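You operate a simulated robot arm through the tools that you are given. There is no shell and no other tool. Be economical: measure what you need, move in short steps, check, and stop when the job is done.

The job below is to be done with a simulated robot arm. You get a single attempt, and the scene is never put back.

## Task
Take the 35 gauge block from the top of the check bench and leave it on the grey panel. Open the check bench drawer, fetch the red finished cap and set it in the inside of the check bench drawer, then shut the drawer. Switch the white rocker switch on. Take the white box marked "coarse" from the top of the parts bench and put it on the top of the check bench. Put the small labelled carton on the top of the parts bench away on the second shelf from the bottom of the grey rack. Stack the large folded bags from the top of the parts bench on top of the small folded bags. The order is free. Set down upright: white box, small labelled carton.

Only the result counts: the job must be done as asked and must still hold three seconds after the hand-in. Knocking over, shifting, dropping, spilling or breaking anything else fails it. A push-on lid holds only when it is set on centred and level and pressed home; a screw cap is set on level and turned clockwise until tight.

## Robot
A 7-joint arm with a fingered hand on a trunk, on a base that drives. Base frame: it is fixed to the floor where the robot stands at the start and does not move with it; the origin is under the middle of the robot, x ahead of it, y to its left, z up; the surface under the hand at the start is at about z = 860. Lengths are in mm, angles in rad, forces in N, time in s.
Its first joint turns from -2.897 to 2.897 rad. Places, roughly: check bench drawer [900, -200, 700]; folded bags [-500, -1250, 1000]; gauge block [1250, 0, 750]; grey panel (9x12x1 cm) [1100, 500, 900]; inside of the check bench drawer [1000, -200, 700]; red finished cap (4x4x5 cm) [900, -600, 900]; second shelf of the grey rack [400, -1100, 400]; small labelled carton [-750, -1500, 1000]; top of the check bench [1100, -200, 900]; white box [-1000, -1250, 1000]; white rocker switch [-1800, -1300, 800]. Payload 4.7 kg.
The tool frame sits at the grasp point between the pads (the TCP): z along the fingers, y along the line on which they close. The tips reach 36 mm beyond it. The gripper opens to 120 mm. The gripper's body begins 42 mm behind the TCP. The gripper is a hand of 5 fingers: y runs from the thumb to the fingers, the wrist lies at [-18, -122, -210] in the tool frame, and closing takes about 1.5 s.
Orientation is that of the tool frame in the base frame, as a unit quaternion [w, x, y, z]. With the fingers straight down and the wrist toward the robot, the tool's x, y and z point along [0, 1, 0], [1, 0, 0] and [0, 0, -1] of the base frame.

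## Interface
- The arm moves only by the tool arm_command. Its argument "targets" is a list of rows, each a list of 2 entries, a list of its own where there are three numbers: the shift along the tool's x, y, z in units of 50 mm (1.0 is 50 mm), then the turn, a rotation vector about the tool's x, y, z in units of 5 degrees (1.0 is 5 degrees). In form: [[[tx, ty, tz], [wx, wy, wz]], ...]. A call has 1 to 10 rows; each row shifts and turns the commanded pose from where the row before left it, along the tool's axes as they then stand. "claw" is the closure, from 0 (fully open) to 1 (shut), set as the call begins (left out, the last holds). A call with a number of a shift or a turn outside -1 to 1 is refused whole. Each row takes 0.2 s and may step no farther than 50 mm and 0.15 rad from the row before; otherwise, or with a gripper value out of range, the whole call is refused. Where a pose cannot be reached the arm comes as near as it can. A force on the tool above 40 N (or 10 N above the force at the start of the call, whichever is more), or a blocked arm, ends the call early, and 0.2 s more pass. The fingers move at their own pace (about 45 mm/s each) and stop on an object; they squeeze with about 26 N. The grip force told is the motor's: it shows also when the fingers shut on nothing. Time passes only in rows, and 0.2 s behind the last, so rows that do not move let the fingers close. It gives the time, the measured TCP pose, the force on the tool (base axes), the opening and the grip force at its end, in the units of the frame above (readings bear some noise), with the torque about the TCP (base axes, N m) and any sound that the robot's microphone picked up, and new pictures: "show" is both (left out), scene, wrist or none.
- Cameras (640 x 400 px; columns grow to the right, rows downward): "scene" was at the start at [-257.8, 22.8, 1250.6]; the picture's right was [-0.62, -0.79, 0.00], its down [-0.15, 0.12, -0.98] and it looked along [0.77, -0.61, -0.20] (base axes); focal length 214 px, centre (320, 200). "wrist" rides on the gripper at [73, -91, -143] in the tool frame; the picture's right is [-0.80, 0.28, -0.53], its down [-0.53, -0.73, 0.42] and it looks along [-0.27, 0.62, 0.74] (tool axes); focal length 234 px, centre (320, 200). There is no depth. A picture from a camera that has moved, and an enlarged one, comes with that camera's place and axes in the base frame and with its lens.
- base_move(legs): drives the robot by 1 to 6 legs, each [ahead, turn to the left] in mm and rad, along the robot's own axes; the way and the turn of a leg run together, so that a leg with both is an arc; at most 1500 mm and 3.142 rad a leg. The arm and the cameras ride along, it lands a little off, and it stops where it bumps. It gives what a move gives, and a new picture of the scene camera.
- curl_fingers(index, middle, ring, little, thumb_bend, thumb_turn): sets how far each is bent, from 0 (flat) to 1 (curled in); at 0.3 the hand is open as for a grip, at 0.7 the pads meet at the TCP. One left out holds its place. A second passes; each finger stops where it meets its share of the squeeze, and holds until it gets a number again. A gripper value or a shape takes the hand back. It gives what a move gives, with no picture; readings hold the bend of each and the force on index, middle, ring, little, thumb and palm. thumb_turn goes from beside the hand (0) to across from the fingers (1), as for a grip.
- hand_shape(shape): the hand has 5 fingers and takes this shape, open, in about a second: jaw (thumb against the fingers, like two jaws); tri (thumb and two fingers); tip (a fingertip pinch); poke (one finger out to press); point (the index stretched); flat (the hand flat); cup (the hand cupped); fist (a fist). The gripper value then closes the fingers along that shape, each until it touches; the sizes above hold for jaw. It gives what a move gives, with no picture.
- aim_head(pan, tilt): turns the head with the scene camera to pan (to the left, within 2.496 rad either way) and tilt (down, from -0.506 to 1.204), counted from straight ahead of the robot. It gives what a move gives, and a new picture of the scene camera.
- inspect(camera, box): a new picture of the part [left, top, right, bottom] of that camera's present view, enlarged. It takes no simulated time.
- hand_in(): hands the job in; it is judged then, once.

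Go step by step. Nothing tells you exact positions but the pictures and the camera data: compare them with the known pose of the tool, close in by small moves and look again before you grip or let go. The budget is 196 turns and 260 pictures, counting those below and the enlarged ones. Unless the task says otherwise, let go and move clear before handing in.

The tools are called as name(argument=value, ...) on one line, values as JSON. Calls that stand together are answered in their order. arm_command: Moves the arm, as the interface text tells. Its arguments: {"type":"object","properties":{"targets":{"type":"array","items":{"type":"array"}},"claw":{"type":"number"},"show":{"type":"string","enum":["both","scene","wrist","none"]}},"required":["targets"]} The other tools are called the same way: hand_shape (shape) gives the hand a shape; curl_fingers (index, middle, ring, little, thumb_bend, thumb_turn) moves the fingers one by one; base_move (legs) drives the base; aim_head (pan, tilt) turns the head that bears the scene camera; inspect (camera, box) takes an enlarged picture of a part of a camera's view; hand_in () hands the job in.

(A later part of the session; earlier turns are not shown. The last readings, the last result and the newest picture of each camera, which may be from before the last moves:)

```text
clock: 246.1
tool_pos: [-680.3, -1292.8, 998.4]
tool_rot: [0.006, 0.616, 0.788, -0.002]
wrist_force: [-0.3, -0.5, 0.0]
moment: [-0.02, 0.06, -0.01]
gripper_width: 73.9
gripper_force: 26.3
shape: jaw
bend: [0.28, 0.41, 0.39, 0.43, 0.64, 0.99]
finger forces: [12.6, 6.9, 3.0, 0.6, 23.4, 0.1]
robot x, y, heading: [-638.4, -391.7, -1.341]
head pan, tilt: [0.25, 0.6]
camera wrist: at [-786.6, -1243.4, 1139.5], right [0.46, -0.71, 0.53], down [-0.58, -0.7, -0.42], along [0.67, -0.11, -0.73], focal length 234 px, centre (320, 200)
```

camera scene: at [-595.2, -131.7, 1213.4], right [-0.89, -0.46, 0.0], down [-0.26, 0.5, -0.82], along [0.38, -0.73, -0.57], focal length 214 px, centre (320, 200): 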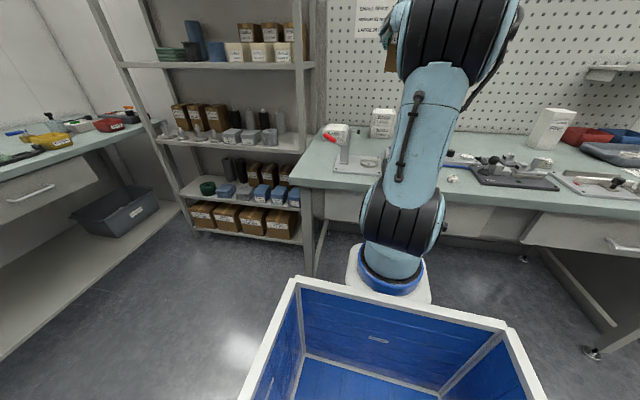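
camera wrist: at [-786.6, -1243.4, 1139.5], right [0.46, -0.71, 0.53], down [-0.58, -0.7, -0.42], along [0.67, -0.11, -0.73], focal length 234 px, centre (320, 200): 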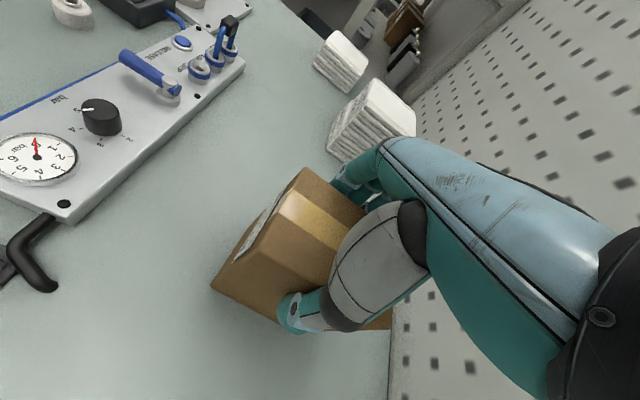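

arm_command(targets=[[[0, 0, -0.3], [0, 0, 0]], [[0, 0, -0.7], [0, 0, 0]], [[0, 0, -0.8], [0, 0, 0]], [[0, 0, -0.7], [0, 0, 0]], [[0.7, 0, -0.3], [0, 0, 0]], [[0.7, 0, -0.3], [0, 0, 0]], [[0.7, 0, -0.3], [0, 0, 0]], [[0.7, 0, -0.2], [0, 0, 0]]], show="wrist")

```text
clock: 247.9
tool_pos: [-709.7, -1161.4, 1162.2]
tool_rot: [0.004, 0.616, 0.788, -0.001]
wrist_force: [0.1, -0.1, -1.9]
moment: [0.01, -0.01, -0.03]
gripper_width: 74.1
gripper_force: 26.6
shape: jaw
bend: [0.28, 0.41, 0.39, 0.4, 0.64, 0.99]
finger forces: [12.5, 6.8, 2.9, 1.4, 23.6, 0.0]
out of reach, approached as far as the arm can: row 4, 7, 8
robot x, y, heading: [-638.0, -394.0, -1.347]
head pan, tilt: [0.25, 0.6]
camera wrist: at [-816.6, -1112.0, 1304.5], right [0.46, -0.71, 0.53], down [-0.58, -0.7, -0.42], along [0.67, -0.11, -0.73], focal length 234 px, centre (320, 200)
```

wrist: 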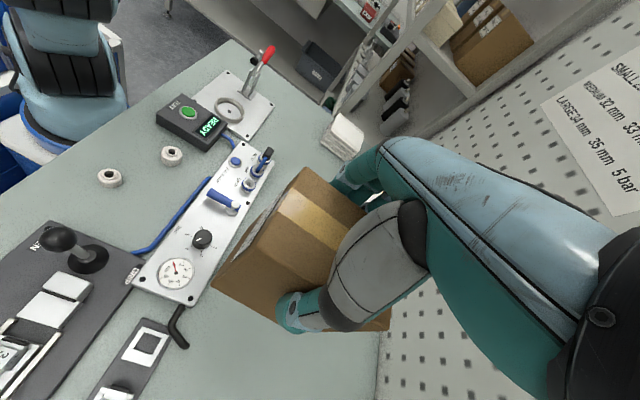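

arm_command(targets=[[[0, 0, 0], [0, 0, 1]], [[0, 0, 0], [0, 0, 1]], [[0, 0, 0], [0, 0, 1]], [[0, 0, 0], [0, 0, 1]], [[0, 0, 0], [0, 0, 1]], [[0, 0, 0], [0, 0, 1]], [[0, 0, 0], [0, 0, 1]], [[0, 0, 0], [0, 0, 1]], [[0, 0, 0], [0, 0, 1]]], show="none")

arm_command(targets=[[[0, 0, 0], [0, 0, 1]], [[0, 0, 0], [0, 0, 1]], [[0, 0, 0], [0, 0, 1]], [[0, 0, 0], [0, 0, 1]], [[0, 0, 0], [0, 0, 1]], [[0, 0, 0], [0, 0, 1]], [[0, 0, 0], [0, 0, 1]], [[0, 0, 0], [0, 0, 1]], [[0, 0, 0], [0, 0, 1]]], show="none")

arm_command(targets=[[[0, -0.9, 0], [0, 0, 0]], [[0, -0.9, 0], [0, 0, 0]], [[0, -0.9, 0], [0, 0, 0]], [[0, -0.9, 0], [0, 0, 0]]], show="wrist")

```text
clock: 249.9
tool_pos: [-710.5, -1160.7, 1161.3]
tool_rot: [0.006, 0.871, 0.492, 0.001]
wrist_force: [-0.2, -0.5, -1.2]
moment: [0.0, -0.04, 0.01]
gripper_width: 74.0
gripper_force: 26.0
shape: jaw
bend: [0.28, 0.41, 0.39, 0.4, 0.64, 0.99]
finger forces: [12.5, 6.8, 3.0, 1.5, 23.6, 0.1]
robot x, y, heading: [-638.8, -394.3, -1.348]
head pan, tilt: [0.25, 0.6]
```

```text
clock: 251.9
tool_pos: [-710.0, -1161.4, 1162.2]
tool_rot: [0.004, 0.993, 0.121, 0.003]
wrist_force: [0.7, -0.3, -2.0]
moment: [0.02, -0.03, 0.01]
gripper_width: 74.1
gripper_force: 26.2
shape: jaw
bend: [0.28, 0.41, 0.39, 0.4, 0.64, 0.99]
finger forces: [12.5, 6.8, 3.0, 1.5, 23.7, 0.1]
robot x, y, heading: [-639.1, -390.8, -1.345]
head pan, tilt: [0.25, 0.6]
```

```text
clock: 252.9
tool_pos: [-753.7, -983.7, 1160.8]
tool_rot: [0.005, 0.993, 0.121, 0.002]
wrist_force: [-0.1, -0.2, -2.4]
moment: [0.0, -0.04, 0.03]
gripper_width: 74.3
gripper_force: 26.0
shape: jaw
bend: [0.28, 0.41, 0.39, 0.4, 0.64, 0.99]
finger forces: [12.6, 6.8, 3.1, 1.5, 24.1, 0.0]
robot x, y, heading: [-637.2, -393.9, -1.351]
head pan, tilt: [0.25, 0.6]
camera wrist: at [-707.1, -876.9, 1302.7], right [-0.72, -0.46, 0.52], down [-0.69, 0.58, -0.43], along [-0.1, -0.67, -0.73], focal length 234 px, centre (320, 200)
```

wrist: 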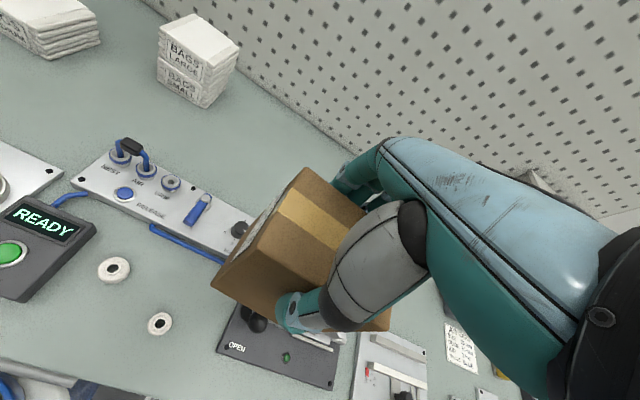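

base_move(legs=[[-150, 0], [0, 1.4], [740, 0], [0, -0.8]])

arm_command(targets=[[[0.9, 0, 0], [0, 0, 0]], [[0.9, 0, 0], [0, 0, 0]], [[0.9, 0, 0], [0, 0, 0]], [[0.9, 0, 0], [0, 0, 0]], [[0.9, 0, 0], [0, 0, 0]]], show="wrist")

```text
clock: 263.3
tool_pos: [290.1, -792.6, 1160.4]
tool_rot: [0.004, 0.918, 0.397, 0.004]
wrist_force: [-0.4, -0.3, -0.8]
moment: [0.0, -0.02, 0.03]
gripper_width: 73.8
gripper_force: 25.8
shape: jaw
bend: [0.28, 0.41, 0.39, 0.4, 0.64, 0.99]
finger forces: [12.4, 6.5, 3.0, 1.5, 23.4, 0.0]
robot x, y, heading: [64.4, -230.4, -0.78]
head pan, tilt: [0.25, 0.6]
camera scene: at [-37.7, 11.6, 1213.4], right [-0.5, -0.86, 0.0], down [-0.49, 0.28, -0.82], along [0.71, -0.41, -0.57], focal length 214 px, centre (320, 200)
```

scene: 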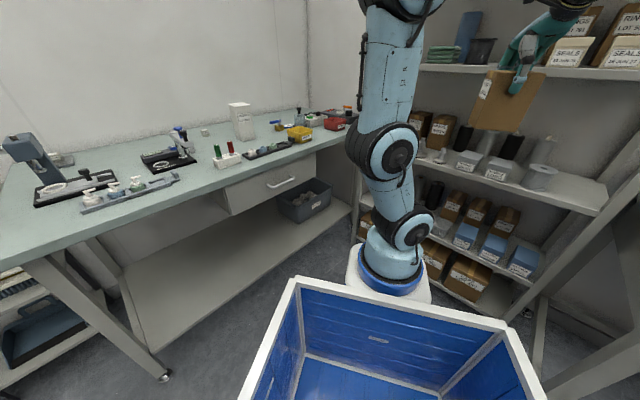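

```text
clock: 264.5
tool_pos: [442.5, -627.0, 1161.5]
tool_rot: [0.004, 0.918, 0.395, 0.004]
wrist_force: [0.3, -0.2, -2.0]
moment: [0.04, 0.01, -0.02]
gripper_width: 73.5
gripper_force: 25.9
shape: jaw
bend: [0.28, 0.41, 0.4, 0.4, 0.64, 0.99]
finger forces: [12.5, 6.6, 3.0, 1.4, 23.3, 0.0]
robot x, y, heading: [67.7, -229.3, -0.779]
head pan, tilt: [0.25, 0.6]
camera wrist: at [425.3, -511.0, 1304.3], right [-0.35, -0.77, 0.53], down [-0.89, 0.11, -0.43], along [0.28, -0.62, -0.73], focal length 234 px, centre (320, 200)
```

wrist: 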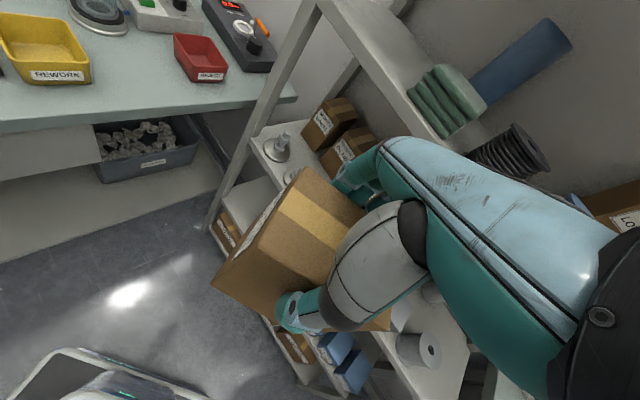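

arm_command(targets=[[[0, 0.95, 0], [0, 0, 0]], [[0, 0.95, 0], [0, 0, 0]], [[0, 0, 1], [0, 0, 0]], [[0, 0, 1], [0, 0, 0]], [[0, 0, 1], [0, 0, 0]], [[0, 0, 1], [0, 0, 0]], [[0, 0, 1], [0, 0, 0]], [[0, 0, 1], [0, 0, 0]]], show="both")

```text
clock: 266.3
tool_pos: [518.6, -698.1, 859.9]
tool_rot: [0.005, 0.918, 0.397, 0.004]
wrist_force: [0.8, -0.3, -1.6]
moment: [-0.04, -0.01, -0.01]
gripper_width: 73.1
gripper_force: 25.9
shape: jaw
bend: [0.28, 0.41, 0.4, 0.4, 0.64, 0.99]
finger forces: [12.4, 6.5, 3.0, 1.5, 23.4, 0.1]
robot x, y, heading: [65.2, -236.6, -0.777]
head pan, tilt: [0.25, 0.6]
camera scene: at [-37.8, 11.8, 1213.4], right [-0.5, -0.86, 0.0], down [-0.49, 0.28, -0.83], along [0.71, -0.41, -0.56], focal length 214 px, centre (320, 200)
camera wrist: at [499.8, -581.8, 1003.8], right [-0.35, -0.77, 0.53], down [-0.89, 0.11, -0.43], along [0.28, -0.62, -0.73], focal length 234 px, centre (320, 200)
```

scene: 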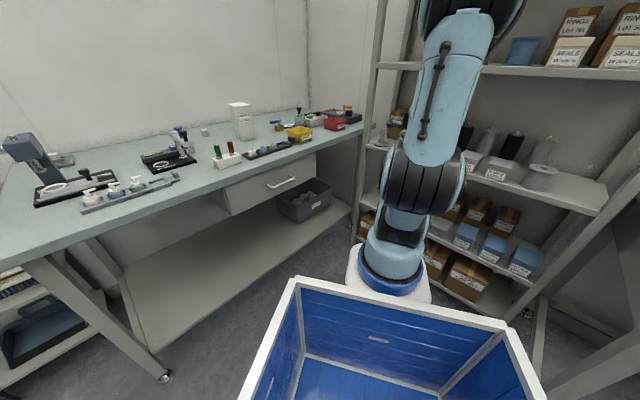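
wrist: 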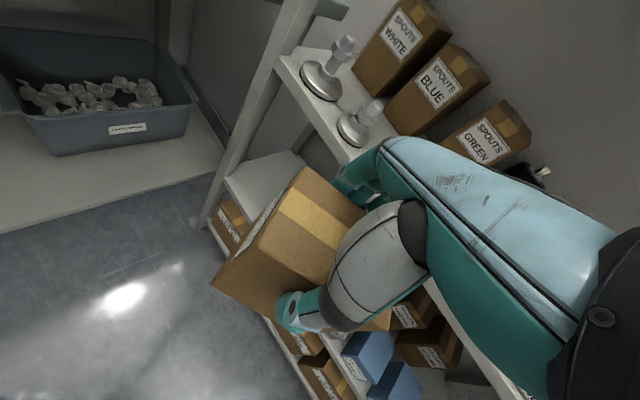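

arm_command(targets=[[[0, 0, 1], [0, 0, 0]], [[0, 0, 1], [0, 0, 0]], [[0, 0, 1], [0, 0, 0]], [[0, 0, 1], [0, 0, 0]], [[0, 0, 1], [0, 0, 0]]], show="both")

```text
clock: 267.5
tool_pos: [512.8, -694.2, 608.6]
tool_rot: [0.007, 0.904, 0.426, -0.022]
wrist_force: [1.4, -2.1, -0.4]
moment: [0.0, 0.07, 0.02]
gripper_width: 73.3
gripper_force: 25.9
shape: jaw
bend: [0.28, 0.42, 0.4, 0.41, 0.64, 0.99]
finger forces: [12.5, 6.6, 3.3, 1.6, 23.7, 0.0]
robot x, y, heading: [65.8, -228.8, -0.777]
head pan, tilt: [0.25, 0.6]
camera scene: at [-37.8, 11.7, 1213.4], right [-0.5, -0.86, 0.0], down [-0.49, 0.28, -0.83], along [0.71, -0.41, -0.56], focal length 214 px, centre (320, 200)
camera wrist: at [494.3, -575.4, 748.6], right [-0.28, -0.78, 0.56], down [-0.92, 0.04, -0.4], along [0.29, -0.62, -0.73], focal length 234 px, centre (320, 200)
```

scene: 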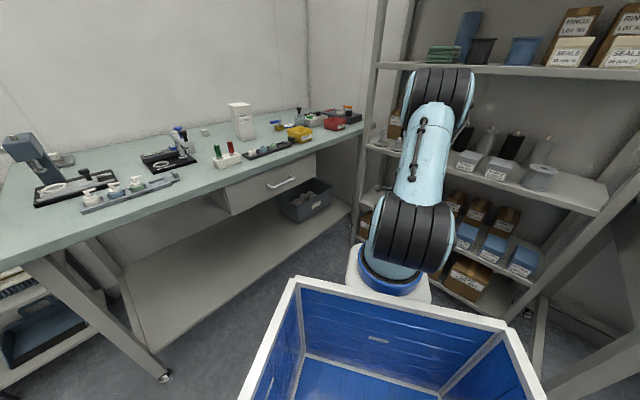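
wrist: 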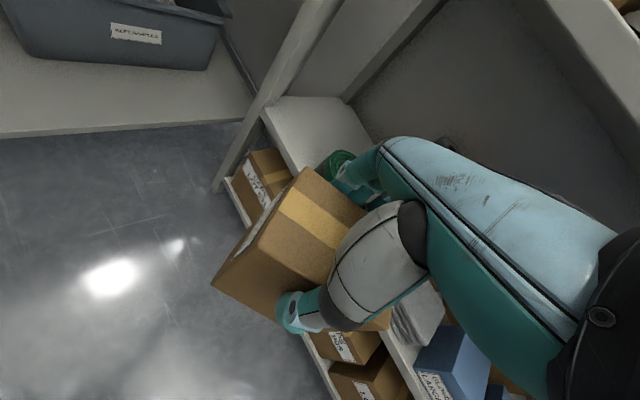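

inspect(camera="wrist", box=[200, 60, 400, 220])

```text
2.50 times, centred on (300, 140) of wrist
camera zoom: at [494.3, -575.4, 748.6], right [-0.28, -0.78, 0.56], down [-0.92, 0.04, -0.4], along [0.29, -0.62, -0.73], focal length 585 px, centre (370, 350)
```

zoom: 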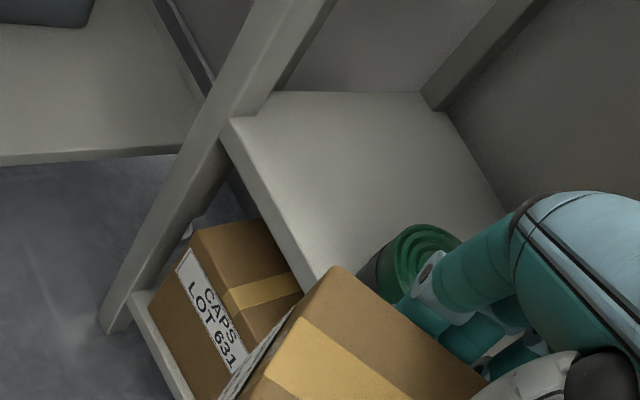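

The free left end of shelf 2 is in view and I take the drop spot as [802, -895]. I'll drive 150 mm ahead, then square the hand to the rack.

base_move(legs=[[150, 0]])

arm_command(targets=[[[0.5, 0, 0], [0, 0, 1]], [[0.5, 0, 0], [0, 0, 1]], [[0.5, 0, 0], [0, 0, 1]], [[0.5, 0, 0], [0, 0, 1]], [[0.5, 0, 0], [0, 0, 1]], [[0.5, 0, 0], [0, 0, 1]]], show="wrist")

```text
clock: 268.9
tool_pos: [626.4, -803.1, 610.8]
tool_rot: [0.004, 0.918, 0.397, 0.003]
wrist_force: [0.5, 0.2, -1.6]
moment: [0.09, 0.07, 0.0]
gripper_width: 73.2
gripper_force: 25.9
shape: jaw
bend: [0.28, 0.42, 0.4, 0.41, 0.64, 0.98]
finger forces: [12.5, 6.4, 3.3, 1.0, 23.8, 0.0]
robot x, y, heading: [175.6, -336.8, -0.779]
head pan, tilt: [0.25, 0.6]
camera scene: at [72.0, -95.7, 1213.4], right [-0.5, -0.86, 0.0], down [-0.49, 0.28, -0.82], along [0.71, -0.42, -0.57], focal length 214 px, centre (320, 200)
```

scene: 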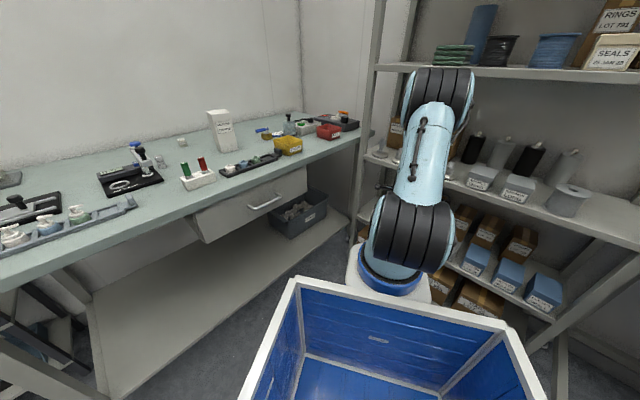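

```text
clock: 270.3
tool_pos: [744.8, -722.6, 611.0]
tool_rot: [0.003, 0.99, 0.144, 0.005]
wrist_force: [-1.0, 0.0, -1.6]
moment: [0.01, -0.02, 0.02]
gripper_width: 73.2
gripper_force: 25.8
shape: jaw
bend: [0.28, 0.42, 0.4, 0.41, 0.64, 0.99]
finger forces: [12.6, 6.4, 3.3, 1.2, 23.6, 0.0]
out of reach, approached as far as the arm can: row 1
robot x, y, heading: [177.4, -340.6, -0.779]
head pan, tilt: [0.25, 0.6]
camera wrist: at [787.1, -613.1, 753.7], right [-0.7, -0.49, 0.52], down [-0.71, 0.55, -0.43], along [-0.07, -0.67, -0.73], focal length 234 px, centre (320, 200)
```

wrist: 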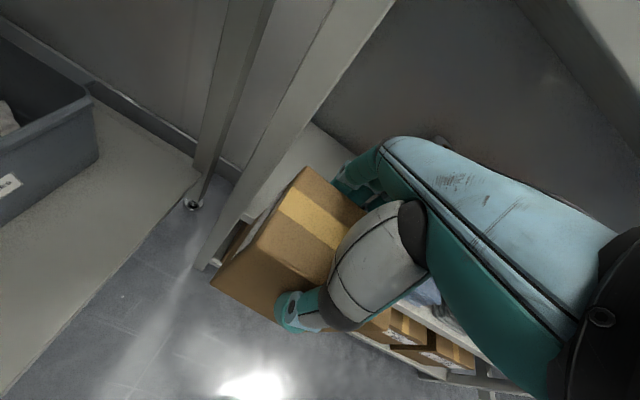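

arm_command(targets=[[[-0.05, 0.8, 0], [0, 0, 0]], [[0, 0.8, 0], [0, 0, 0]]], show="wrist")

inspect(camera="wrist", box=[160, 60, 360, 320])

```text
clock: 270.9
tool_pos: [766.4, -800.4, 609.6]
tool_rot: [0.003, 0.989, 0.145, 0.004]
wrist_force: [0.0, -0.4, -1.8]
moment: [0.03, -0.03, -0.02]
gripper_width: 73.0
gripper_force: 25.9
shape: jaw
bend: [0.28, 0.42, 0.4, 0.41, 0.64, 0.99]
finger forces: [12.6, 6.5, 3.3, 1.1, 23.6, 0.1]
robot x, y, heading: [174.5, -341.7, -0.772]
head pan, tilt: [0.25, 0.6]
camera wrist: at [807.7, -691.0, 753.4], right [-0.69, -0.5, 0.52], down [-0.72, 0.55, -0.43], along [-0.07, -0.67, -0.74], focal length 234 px, centre (320, 200)
```

wrist: 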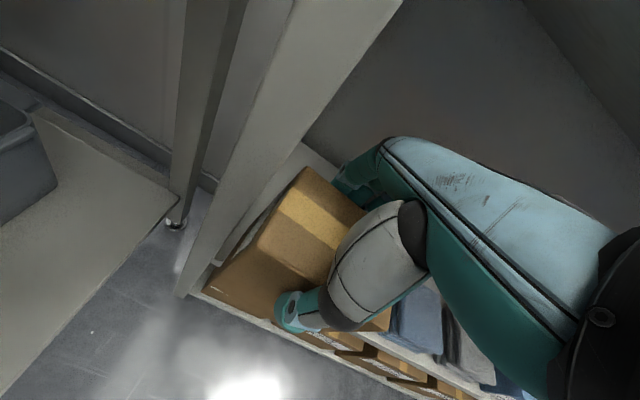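

```text
1.54 times, centred on (260, 190) of wrist
camera zoom: at [807.7, -691.0, 753.4], right [-0.69, -0.5, 0.52], down [-0.72, 0.55, -0.43], along [-0.07, -0.67, -0.74], focal length 360 px, centre (412, 215)
```

zoom: 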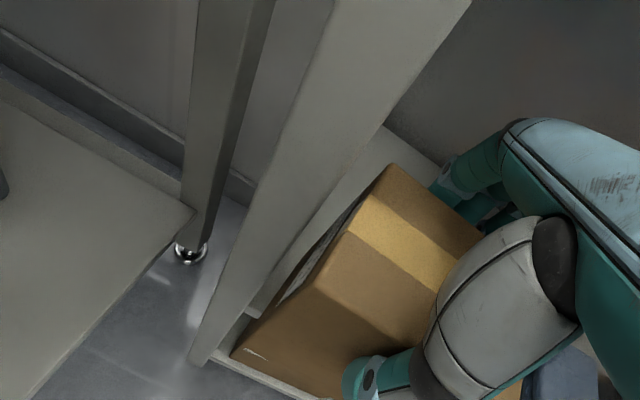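

arm_command(targets=[[[-0.12, 0, 0], [0, 0, 0]], [[0, 0.7, 0], [0, 0, 0]], [[0, 0.7, 0], [0, 0, 0]]], show="wrist")

inspect(camera="wrist", box=[160, 100, 480, 360])

```text
clock: 271.8
tool_pos: [775.8, -856.2, 604.2]
tool_rot: [-0.004, 0.989, 0.149, -0.001]
wrist_force: [-0.4, 0.2, -2.5]
moment: [-0.02, 0.01, 0.03]
gripper_width: 73.4
gripper_force: 25.9
shape: jaw
bend: [0.28, 0.42, 0.4, 0.41, 0.64, 0.98]
finger forces: [13.3, 6.8, 3.2, 1.1, 24.7, 0.0]
robot x, y, heading: [173.0, -340.3, -0.768]
head pan, tilt: [0.25, 0.6]
stopped in row 3: the force on the tool passed its limit at 77 N (the readings are from after the stop); the commanded pose is now the measured one
camera wrist: at [819.4, -749.7, 748.3], right [-0.68, -0.51, 0.52], down [-0.73, 0.55, -0.42], along [-0.08, -0.67, -0.74], focal length 234 px, centre (320, 200)
```

wrist: 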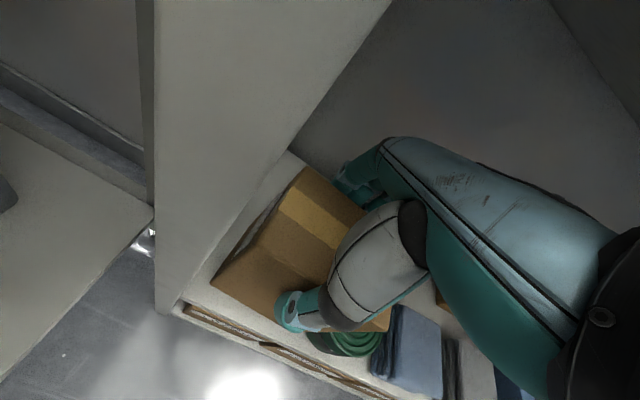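

```text
1.54 times, centred on (320, 230) of wrist
camera zoom: at [819.4, -749.7, 748.3], right [-0.68, -0.51, 0.52], down [-0.73, 0.55, -0.42], along [-0.08, -0.67, -0.74], focal length 360 px, centre (320, 154)
```

zoom: 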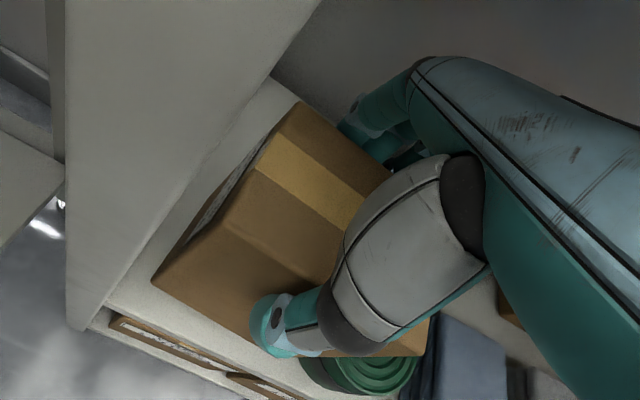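

Something (likely the back of the hand against shelf 3's lip) touched. I'll back out, go lower outside the rack, and come in below that lip.

arm_command(targets=[[[0, -0.6, 0], [0, 0, 0]], [[0, -0.8, 0], [0, 0, 0]], [[0, -0.9, 0], [0, 0, 0]], [[0, 0, 0.6], [0, 0, 0]], [[0, 0, 0.6], [0, 0, 0]]], show="both")

```text
clock: 273.0
tool_pos: [742.0, -750.2, 545.0]
tool_rot: [-0.003, 0.989, 0.148, 0.0]
wrist_force: [-0.4, 1.1, -2.2]
moment: [-0.01, 0.01, 0.0]
gripper_width: 73.3
gripper_force: 25.9
shape: jaw
bend: [0.28, 0.42, 0.4, 0.41, 0.64, 0.98]
finger forces: [13.2, 6.8, 3.3, 1.2, 24.7, 0.1]
robot x, y, heading: [174.2, -336.3, -0.771]
head pan, tilt: [0.25, 0.6]
camera scene: at [70.7, -95.6, 1213.4], right [-0.5, -0.87, 0.0], down [-0.49, 0.28, -0.82], along [0.71, -0.41, -0.57], focal length 214 px, centre (320, 200)
camera wrist: at [786.4, -642.1, 689.2], right [-0.69, -0.51, 0.52], down [-0.72, 0.55, -0.42], along [-0.07, -0.67, -0.74], focal length 234 px, centre (320, 200)
```

scene: 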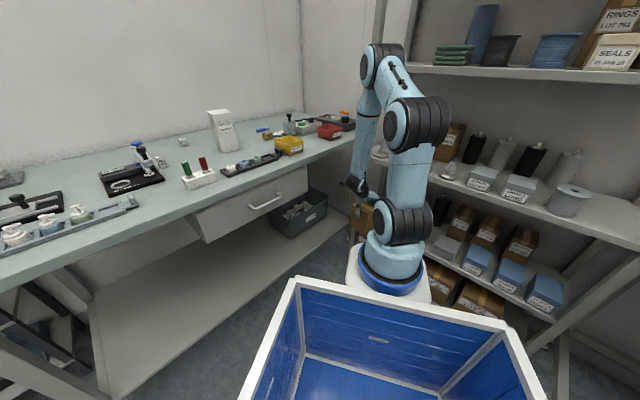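
wrist: 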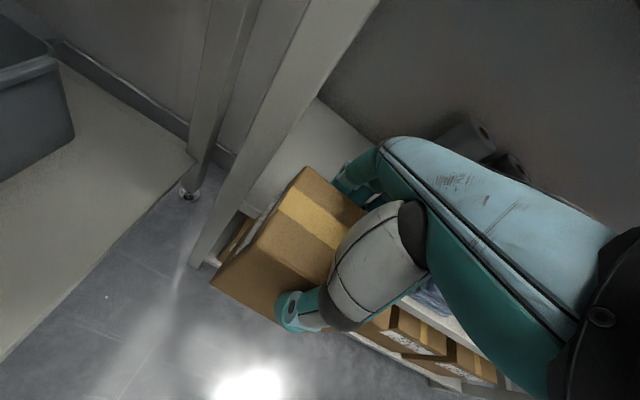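

arm_command(targets=[[[-0.45, -0.8, 0], [0, 0, 0]], [[-0.45, -0.8, 0], [0, 0, 0]]], show="none")

base_move(legs=[[90, 0]])

arm_command(targets=[[[0, 0, 0], [0, 0, 0]]], show="wrist")

```text
clock: 273.6
tool_pos: [676.0, -685.1, 547.3]
tool_rot: [-0.003, 0.989, 0.148, 0.0]
wrist_force: [0.3, 0.5, -2.3]
moment: [-0.02, 0.02, -0.01]
gripper_width: 73.4
gripper_force: 26.4
shape: jaw
bend: [0.28, 0.42, 0.4, 0.41, 0.64, 0.98]
finger forces: [13.2, 6.9, 3.4, 1.3, 24.7, 0.1]
robot x, y, heading: [175.6, -338.8, -0.773]
head pan, tilt: [0.25, 0.6]
```

```text
clock: 274.7
tool_pos: [740.0, -748.1, 546.8]
tool_rot: [-0.003, 0.989, 0.147, -0.001]
wrist_force: [0.2, 0.3, -1.1]
moment: [-0.01, 0.0, -0.01]
gripper_width: 73.3
gripper_force: 26.2
shape: jaw
bend: [0.28, 0.42, 0.4, 0.41, 0.64, 0.98]
finger forces: [13.2, 6.9, 3.3, 1.2, 24.6, 0.0]
robot x, y, heading: [239.9, -402.1, -0.777]
head pan, tilt: [0.25, 0.6]
camera scene: at [135.0, -158.1, 1213.4], right [-0.5, -0.87, 0.0], down [-0.49, 0.28, -0.82], along [0.71, -0.41, -0.57], focal length 214 px, centre (320, 200)
```

scene: 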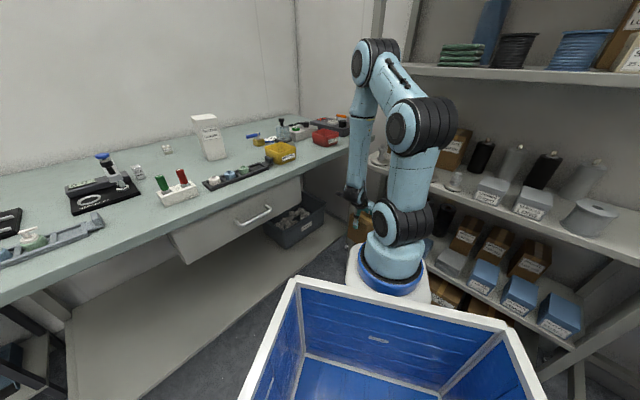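

```text
clock: 275.1
tool_pos: [739.0, -747.8, 546.3]
tool_rot: [-0.004, 0.989, 0.149, -0.002]
wrist_force: [-1.1, -1.4, -1.4]
moment: [-0.01, -0.02, 0.01]
gripper_width: 73.1
gripper_force: 25.8
shape: jaw
bend: [0.28, 0.42, 0.4, 0.41, 0.64, 0.98]
finger forces: [13.2, 6.9, 3.2, 1.2, 24.7, 0.0]
robot x, y, heading: [240.1, -401.6, -0.776]
head pan, tilt: [0.25, 0.6]
camera wrist: at [782.8, -640.4, 690.1], right [-0.69, -0.51, 0.52], down [-0.72, 0.55, -0.42], along [-0.08, -0.67, -0.74], focal length 234 px, centre (320, 200)
```

wrist: 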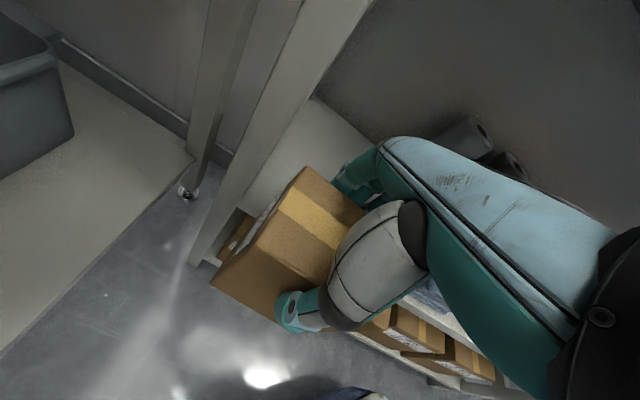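

arm_command(targets=[[[0.08, 0.6, -0.12], [0, 0, 0]], [[0, 0.6, 0], [0, 0, 0]]], show="wrist")

```text
clock: 275.7
tool_pos: [758.4, -802.9, 549.8]
tool_rot: [-0.004, 0.989, 0.149, -0.003]
wrist_force: [-6.6, 20.1, 10.1]
moment: [2.58, 0.67, 0.06]
gripper_width: 73.0
gripper_force: 26.1
shape: jaw
bend: [0.74, 0.44, 0.42, 0.4, 0.59, 1.0]
finger forces: [9.5, 3.4, 3.5, 2.1, 41.9, 0.0]
robot x, y, heading: [242.5, -402.1, -0.772]
head pan, tilt: [0.25, 0.6]
camera wrist: at [802.8, -695.1, 694.0], right [-0.68, -0.51, 0.52], down [-0.73, 0.55, -0.42], along [-0.08, -0.66, -0.74], focal length 234 px, centre (320, 200)
```

wrist: 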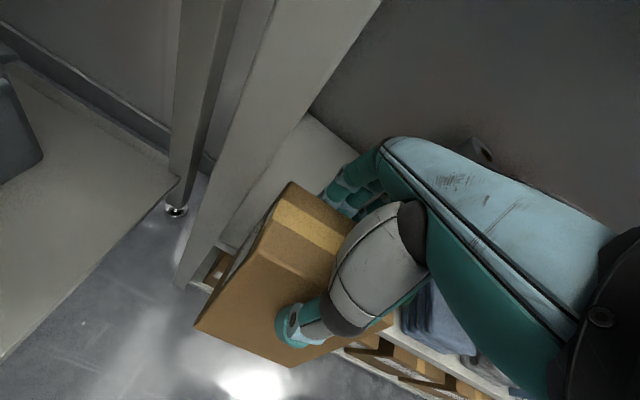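

The carton's foot caught the shelf front. I'll back off and check its tilt.

arm_command(targets=[[[0, -0.8, 0], [0, 0, 0]], [[0, -0.6, 0], [0, 0, 0]]], show="wrist")

inspect(camera="wrist", box=[170, 120, 430, 380])

aim_head(pan=0.0, tilt=0.6)

```text
clock: 276.3
tool_pos: [739.9, -738.3, 552.5]
tool_rot: [-0.003, 0.989, 0.148, 0.0]
wrist_force: [0.2, -0.2, -1.9]
moment: [-0.03, -0.02, -0.01]
gripper_width: 74.6
gripper_force: 26.1
shape: jaw
bend: [0.74, 0.42, 0.4, 0.4, 0.62, 0.98]
finger forces: [13.2, 6.2, 3.7, 2.2, 24.9, 0.0]
robot x, y, heading: [241.5, -401.4, -0.775]
head pan, tilt: [0.25, 0.6]
camera wrist: at [783.4, -630.4, 695.9], right [-0.69, -0.5, 0.52], down [-0.72, 0.55, -0.42], along [-0.08, -0.67, -0.74], focal length 234 px, centre (320, 200)
```

wrist: 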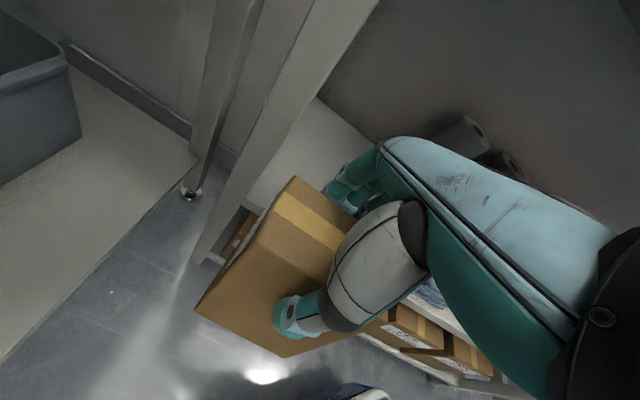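

```text
1.54 times, centred on (300, 250) of wrist
camera zoom: at [783.4, -630.4, 695.9], right [-0.69, -0.5, 0.52], down [-0.72, 0.55, -0.42], along [-0.08, -0.67, -0.74], focal length 360 px, centre (351, 123)
```

zoom: 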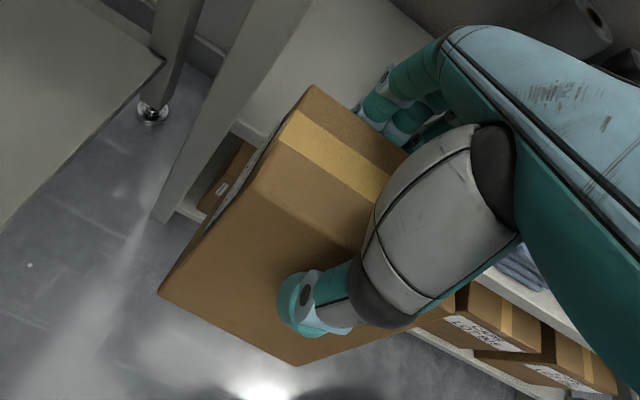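

```text
clock: 277.1
tool_pos: [739.7, -735.9, 552.3]
tool_rot: [-0.003, 0.989, 0.147, -0.001]
wrist_force: [-0.4, 0.4, -1.3]
moment: [-0.02, -0.03, 0.02]
gripper_width: 74.4
gripper_force: 25.7
shape: jaw
bend: [0.74, 0.42, 0.4, 0.4, 0.62, 0.98]
finger forces: [13.2, 6.2, 3.7, 2.2, 24.9, 0.0]
robot x, y, heading: [243.6, -401.3, -0.772]
head pan, tilt: [0.0, 0.6]
camera scene: at [121.8, -175.6, 1213.4], right [-0.7, -0.72, 0.0], down [-0.4, 0.39, -0.82], along [0.59, -0.58, -0.57], focal length 214 px, centre (320, 200)
```

scene: 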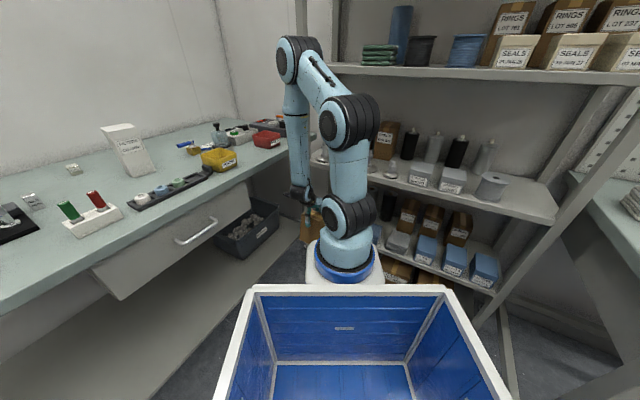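

The carton tilted about 9° in the grip. Re-triangulating puts the shelf at z≈432, its front-left corner near [817, -783]. I'll raise the carton and pitch the hand to level it.

arm_command(targets=[[[-0.08, -0.1, -0.9], [0, 0, 0]], [[0, 0, -0.7], [0, 0, 0]], [[0, 0, 0], [-0.9, 0, 0]], [[0, 0, 0], [-0.9, 0, 0]]], show="both")

inspect(camera="scene", box=[260, 140, 360, 260])

```text
clock: 278.1
tool_pos: [736.7, -734.8, 631.0]
tool_rot: [0.075, 0.986, 0.147, 0.009]
wrist_force: [1.3, -1.1, -2.2]
moment: [0.0, -0.02, 0.0]
gripper_width: 74.7
gripper_force: 25.8
shape: jaw
bend: [0.74, 0.42, 0.4, 0.4, 0.62, 0.98]
finger forces: [13.1, 6.1, 3.6, 2.2, 25.1, 0.0]
robot x, y, heading: [240.8, -405.7, -0.779]
head pan, tilt: [0.0, 0.6]
camera scene: at [121.8, -175.6, 1213.4], right [-0.7, -0.71, 0.0], down [-0.4, 0.4, -0.82], along [0.59, -0.58, -0.57], focal length 214 px, centre (320, 200)
camera wrist: at [772.9, -606.9, 759.6], right [-0.71, -0.42, 0.56], down [-0.7, 0.48, -0.53], along [-0.04, -0.77, -0.64], focal length 234 px, centre (320, 200)
```

scene: 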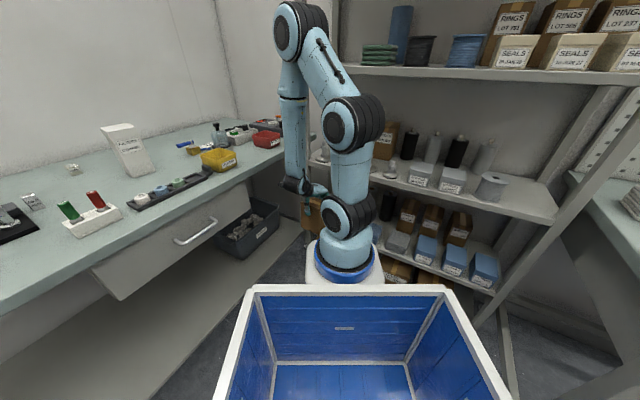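
wrist: 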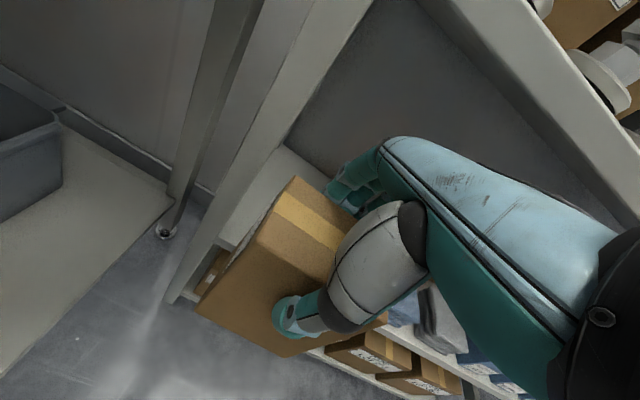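

```text
3.33 times, centred on (310, 200) of scene
camera zoom: at [121.8, -175.6, 1213.4], right [-0.7, -0.71, 0.0], down [-0.4, 0.4, -0.82], along [0.59, -0.58, -0.57], focal length 715 px, centre (353, 200)
```

zoom: 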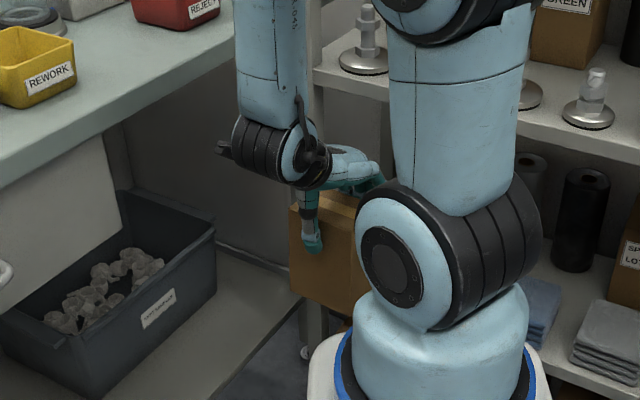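

inspect(camera="wrist", box=[170, 160, 330, 370])

```text
1.90 times, centred on (250, 265) of wrist
camera zoom: at [772.9, -606.9, 759.6], right [-0.71, -0.42, 0.56], down [-0.7, 0.48, -0.53], along [-0.04, -0.77, -0.64], focal length 446 px, centre (453, 76)
```

zoom: 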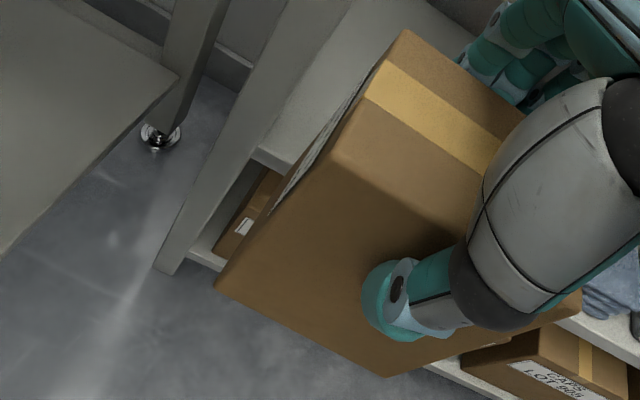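

arm_command(targets=[[[0, 0, 0], [-0.6, 0, 0]], [[-0.03, 0.78, 0.17], [0, 0, 0]], [[-0.03, 0.78, 0.17], [0, 0, 0]]], show="wrist")

```text
clock: 278.9
tool_pos: [755.8, -815.5, 632.2]
tool_rot: [0.098, 0.984, 0.148, 0.014]
wrist_force: [-0.3, 0.2, -2.3]
moment: [0.0, 0.0, -0.02]
gripper_width: 74.8
gripper_force: 26.3
shape: jaw
bend: [0.74, 0.42, 0.4, 0.4, 0.62, 0.98]
finger forces: [13.2, 6.2, 3.7, 2.2, 25.1, 0.1]
robot x, y, heading: [238.2, -403.7, -0.773]
head pan, tilt: [0.0, 0.6]
camera wrist: at [791.4, -680.7, 754.1], right [-0.72, -0.4, 0.57], down [-0.7, 0.45, -0.56], along [-0.03, -0.8, -0.6], focal length 234 px, centre (320, 200)
```

wrist: 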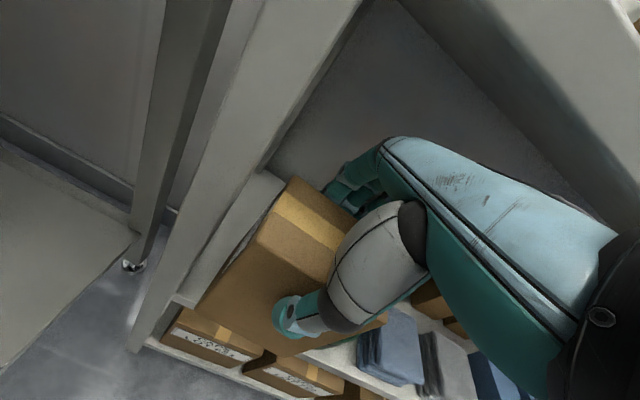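

arm_command(targets=[[[0, 0.4, 0.1], [0, 0, 0]], [[0, 0.4, 0.1], [0, 0, 0]]], show="wrist")

inspect(camera="wrist", box=[150, 150, 430, 370])

```text
clock: 279.5
tool_pos: [768.7, -853.9, 628.2]
tool_rot: [0.1, 0.984, 0.148, 0.014]
wrist_force: [0.4, -0.7, -0.5]
moment: [0.0, 0.0, 0.01]
gripper_width: 74.6
gripper_force: 25.7
shape: jaw
bend: [0.74, 0.42, 0.4, 0.4, 0.62, 0.98]
finger forces: [13.2, 6.1, 3.6, 2.2, 25.1, 0.1]
robot x, y, heading: [239.1, -404.5, -0.781]
head pan, tilt: [0.0, 0.6]
camera wrist: at [803.4, -718.5, 750.4], right [-0.72, -0.4, 0.57], down [-0.7, 0.45, -0.56], along [-0.03, -0.8, -0.6], focal length 234 px, centre (320, 200)
```

wrist: 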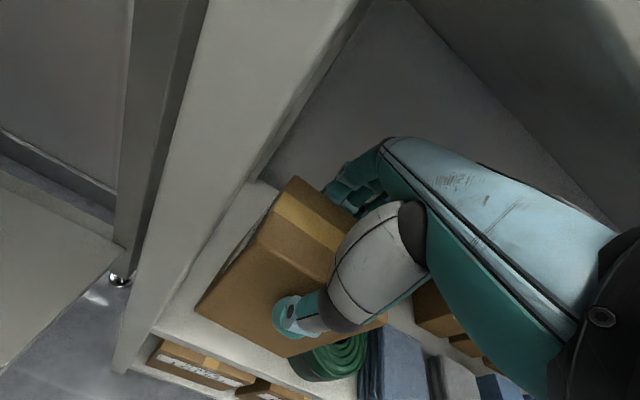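

```text
1.82 times, centred on (290, 260) of wrist
camera zoom: at [803.4, -718.5, 750.4], right [-0.72, -0.4, 0.57], down [-0.7, 0.45, -0.56], along [-0.03, -0.8, -0.6], focal length 426 px, centre (374, 91)
```

zoom: 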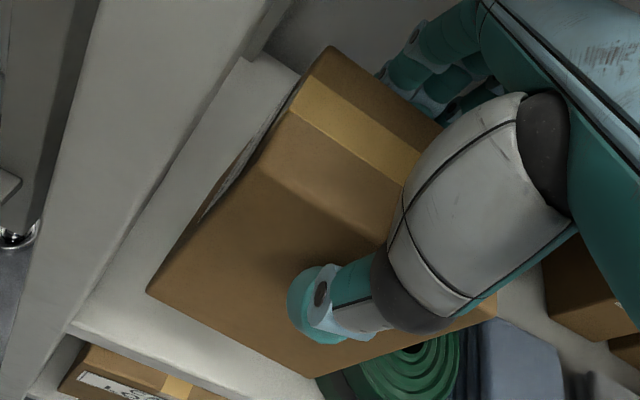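

The carton now hangs level over the free shelf spot, about 16 mm clear of tape and post. I'll lower it straight down.

arm_command(targets=[[[0, -0.08, 0.39], [0, 0, 0]], [[0, -0.06, 0.29], [0, 0, 0]]], show="wrist")

arm_command(targets=[[[0, -0.016, 0.078], [0, 0, 0]]], show="none")

arm_command(targets=[[[0, -0.016, 0.078], [0, 0, 0]]], show="none")

```text
clock: 280.1
tool_pos: [767.1, -852.8, 595.2]
tool_rot: [0.1, 0.984, 0.147, 0.016]
wrist_force: [0.3, -0.3, -2.2]
moment: [-0.05, 0.02, -0.04]
gripper_width: 74.6
gripper_force: 25.6
shape: jaw
bend: [0.74, 0.42, 0.4, 0.4, 0.62, 0.98]
finger forces: [13.2, 6.1, 3.6, 2.2, 25.1, 0.1]
robot x, y, heading: [241.6, -400.8, -0.771]
head pan, tilt: [0.0, 0.6]
camera wrist: at [803.1, -718.1, 716.3], right [-0.72, -0.4, 0.57], down [-0.69, 0.45, -0.56], along [-0.03, -0.8, -0.6], focal length 234 px, centre (320, 200)
```

wrist: 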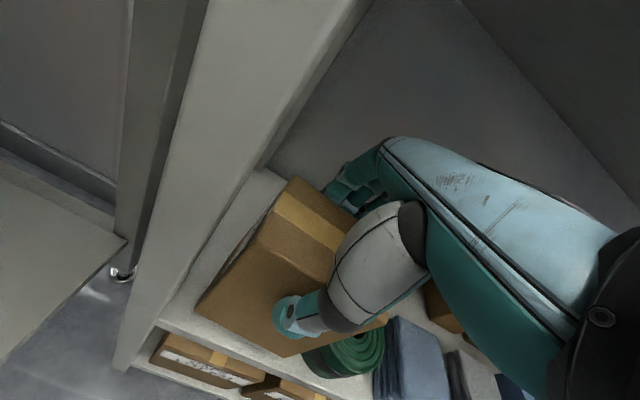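

```text
clock: 280.5
tool_pos: [768.8, -851.2, 589.7]
tool_rot: [0.1, 0.984, 0.147, 0.014]
wrist_force: [-1.7, 0.2, -2.1]
moment: [0.03, -0.02, 0.01]
gripper_width: 74.6
gripper_force: 26.1
shape: jaw
bend: [0.74, 0.42, 0.4, 0.4, 0.62, 0.98]
finger forces: [13.1, 6.3, 3.6, 2.3, 25.0, 0.1]
robot x, y, heading: [238.6, -401.6, -0.78]
head pan, tilt: [0.0, 0.6]
```

```text
clock: 280.9
tool_pos: [769.1, -851.8, 585.9]
tool_rot: [0.1, 0.984, 0.147, 0.013]
wrist_force: [0.5, -0.5, -1.7]
moment: [0.02, 0.0, 0.01]
gripper_width: 74.6
gripper_force: 26.1
shape: jaw
bend: [0.74, 0.42, 0.4, 0.4, 0.62, 0.98]
finger forces: [13.2, 6.2, 3.6, 2.2, 25.1, 0.0]
robot x, y, heading: [240.6, -401.1, -0.777]
head pan, tilt: [0.0, 0.6]
```

inspect(camera="wrist", box=[150, 200, 430, 400])

arm_command(targets=[[[0, -0.012, 0.06], [0, 0, 0]]], show="none")

arm_command(targets=[[[0, -0.012, 0.06], [0, 0, 0]]], show="none")

```text
2.00 times, centred on (290, 300) of wrist
camera zoom: at [804.2, -716.7, 708.6], right [-0.72, -0.4, 0.57], down [-0.69, 0.45, -0.56], along [-0.03, -0.8, -0.6], focal length 468 px, centre (380, 0)
```

zoom: 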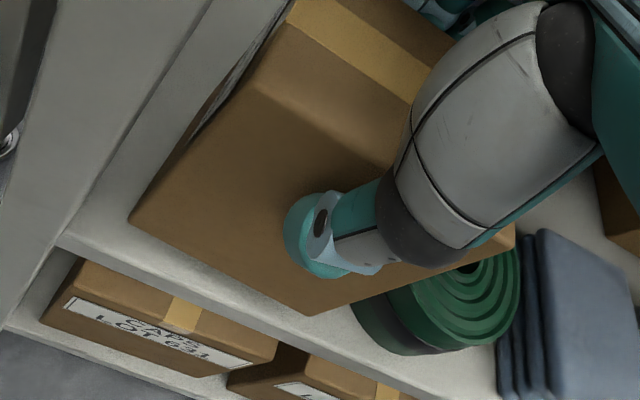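

```text
clock: 281.3
tool_pos: [769.0, -850.8, 582.7]
tool_rot: [0.098, 0.984, 0.147, 0.014]
wrist_force: [-0.1, -0.1, -1.3]
moment: [0.0, -0.01, 0.01]
gripper_width: 74.6
gripper_force: 26.0
shape: jaw
bend: [0.74, 0.42, 0.4, 0.4, 0.62, 0.98]
finger forces: [13.3, 6.2, 3.5, 2.1, 25.1, 0.0]
robot x, y, heading: [234.2, -404.3, -0.771]
head pan, tilt: [0.0, 0.6]
```

```text
clock: 281.7
tool_pos: [768.6, -850.4, 580.7]
tool_rot: [0.099, 0.984, 0.147, 0.014]
wrist_force: [0.0, -0.3, -2.7]
moment: [0.02, -0.02, 0.01]
gripper_width: 74.2
gripper_force: 25.9
shape: jaw
bend: [0.74, 0.42, 0.4, 0.4, 0.62, 0.98]
finger forces: [13.2, 6.2, 3.7, 2.3, 25.0, 0.0]
robot x, y, heading: [239.3, -400.7, -0.772]
head pan, tilt: [0.0, 0.6]
```

arm_command(targets=[[[0, -0.016, 0.08], [0, 0, 0]]], show="none")

arm_command(targets=[[[0, -0.014, 0.07], [0, 0, 0]]], show="none")

arm_command(targets=[[[0, -0.014, 0.07], [0, 0, 0]]], show="none")

inspect(camera="wrist", box=[150, 200, 430, 400])

```text
clock: 282.1
tool_pos: [768.6, -850.5, 576.8]
tool_rot: [0.1, 0.984, 0.147, 0.015]
wrist_force: [-0.5, -0.1, -1.0]
moment: [-0.02, 0.01, 0.01]
gripper_width: 74.6
gripper_force: 25.7
shape: jaw
bend: [0.74, 0.42, 0.4, 0.4, 0.62, 0.98]
finger forces: [13.2, 6.2, 3.7, 2.2, 25.1, 0.0]
robot x, y, heading: [242.1, -398.3, -0.772]
head pan, tilt: [0.0, 0.6]
```

```text
clock: 282.5
tool_pos: [768.6, -850.7, 572.0]
tool_rot: [0.099, 0.984, 0.148, 0.015]
wrist_force: [1.4, -0.7, -2.1]
moment: [-0.01, -0.01, 0.0]
gripper_width: 74.4
gripper_force: 26.3
shape: jaw
bend: [0.74, 0.42, 0.4, 0.4, 0.62, 0.98]
finger forces: [13.1, 6.2, 3.6, 2.2, 25.2, 0.1]
robot x, y, heading: [243.4, -403.6, -0.775]
head pan, tilt: [0.0, 0.6]
```

```text
clock: 282.9
tool_pos: [768.1, -850.5, 568.8]
tool_rot: [0.1, 0.984, 0.148, 0.014]
wrist_force: [0.4, 0.4, -1.8]
moment: [0.0, -0.01, 0.0]
gripper_width: 74.5
gripper_force: 25.5
shape: jaw
bend: [0.74, 0.42, 0.4, 0.4, 0.62, 0.98]
finger forces: [13.2, 6.1, 3.6, 2.2, 25.1, 0.0]
robot x, y, heading: [239.8, -405.1, -0.782]
head pan, tilt: [0.0, 0.6]
```

```text
2.00 times, centred on (290, 300) of wrist
camera zoom: at [802.8, -716.1, 690.8], right [-0.72, -0.4, 0.57], down [-0.69, 0.45, -0.56], along [-0.03, -0.8, -0.6], focal length 468 px, centre (380, 0)
```

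zoom: 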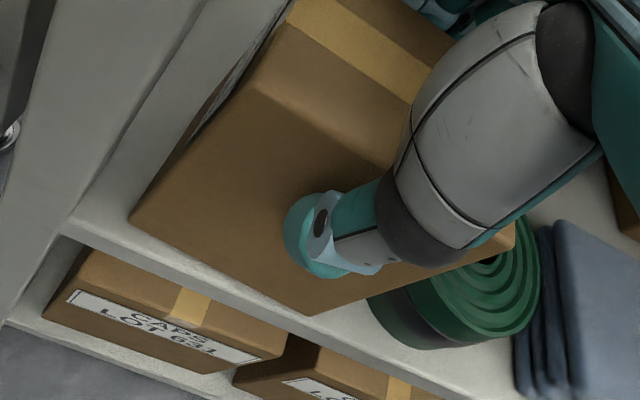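

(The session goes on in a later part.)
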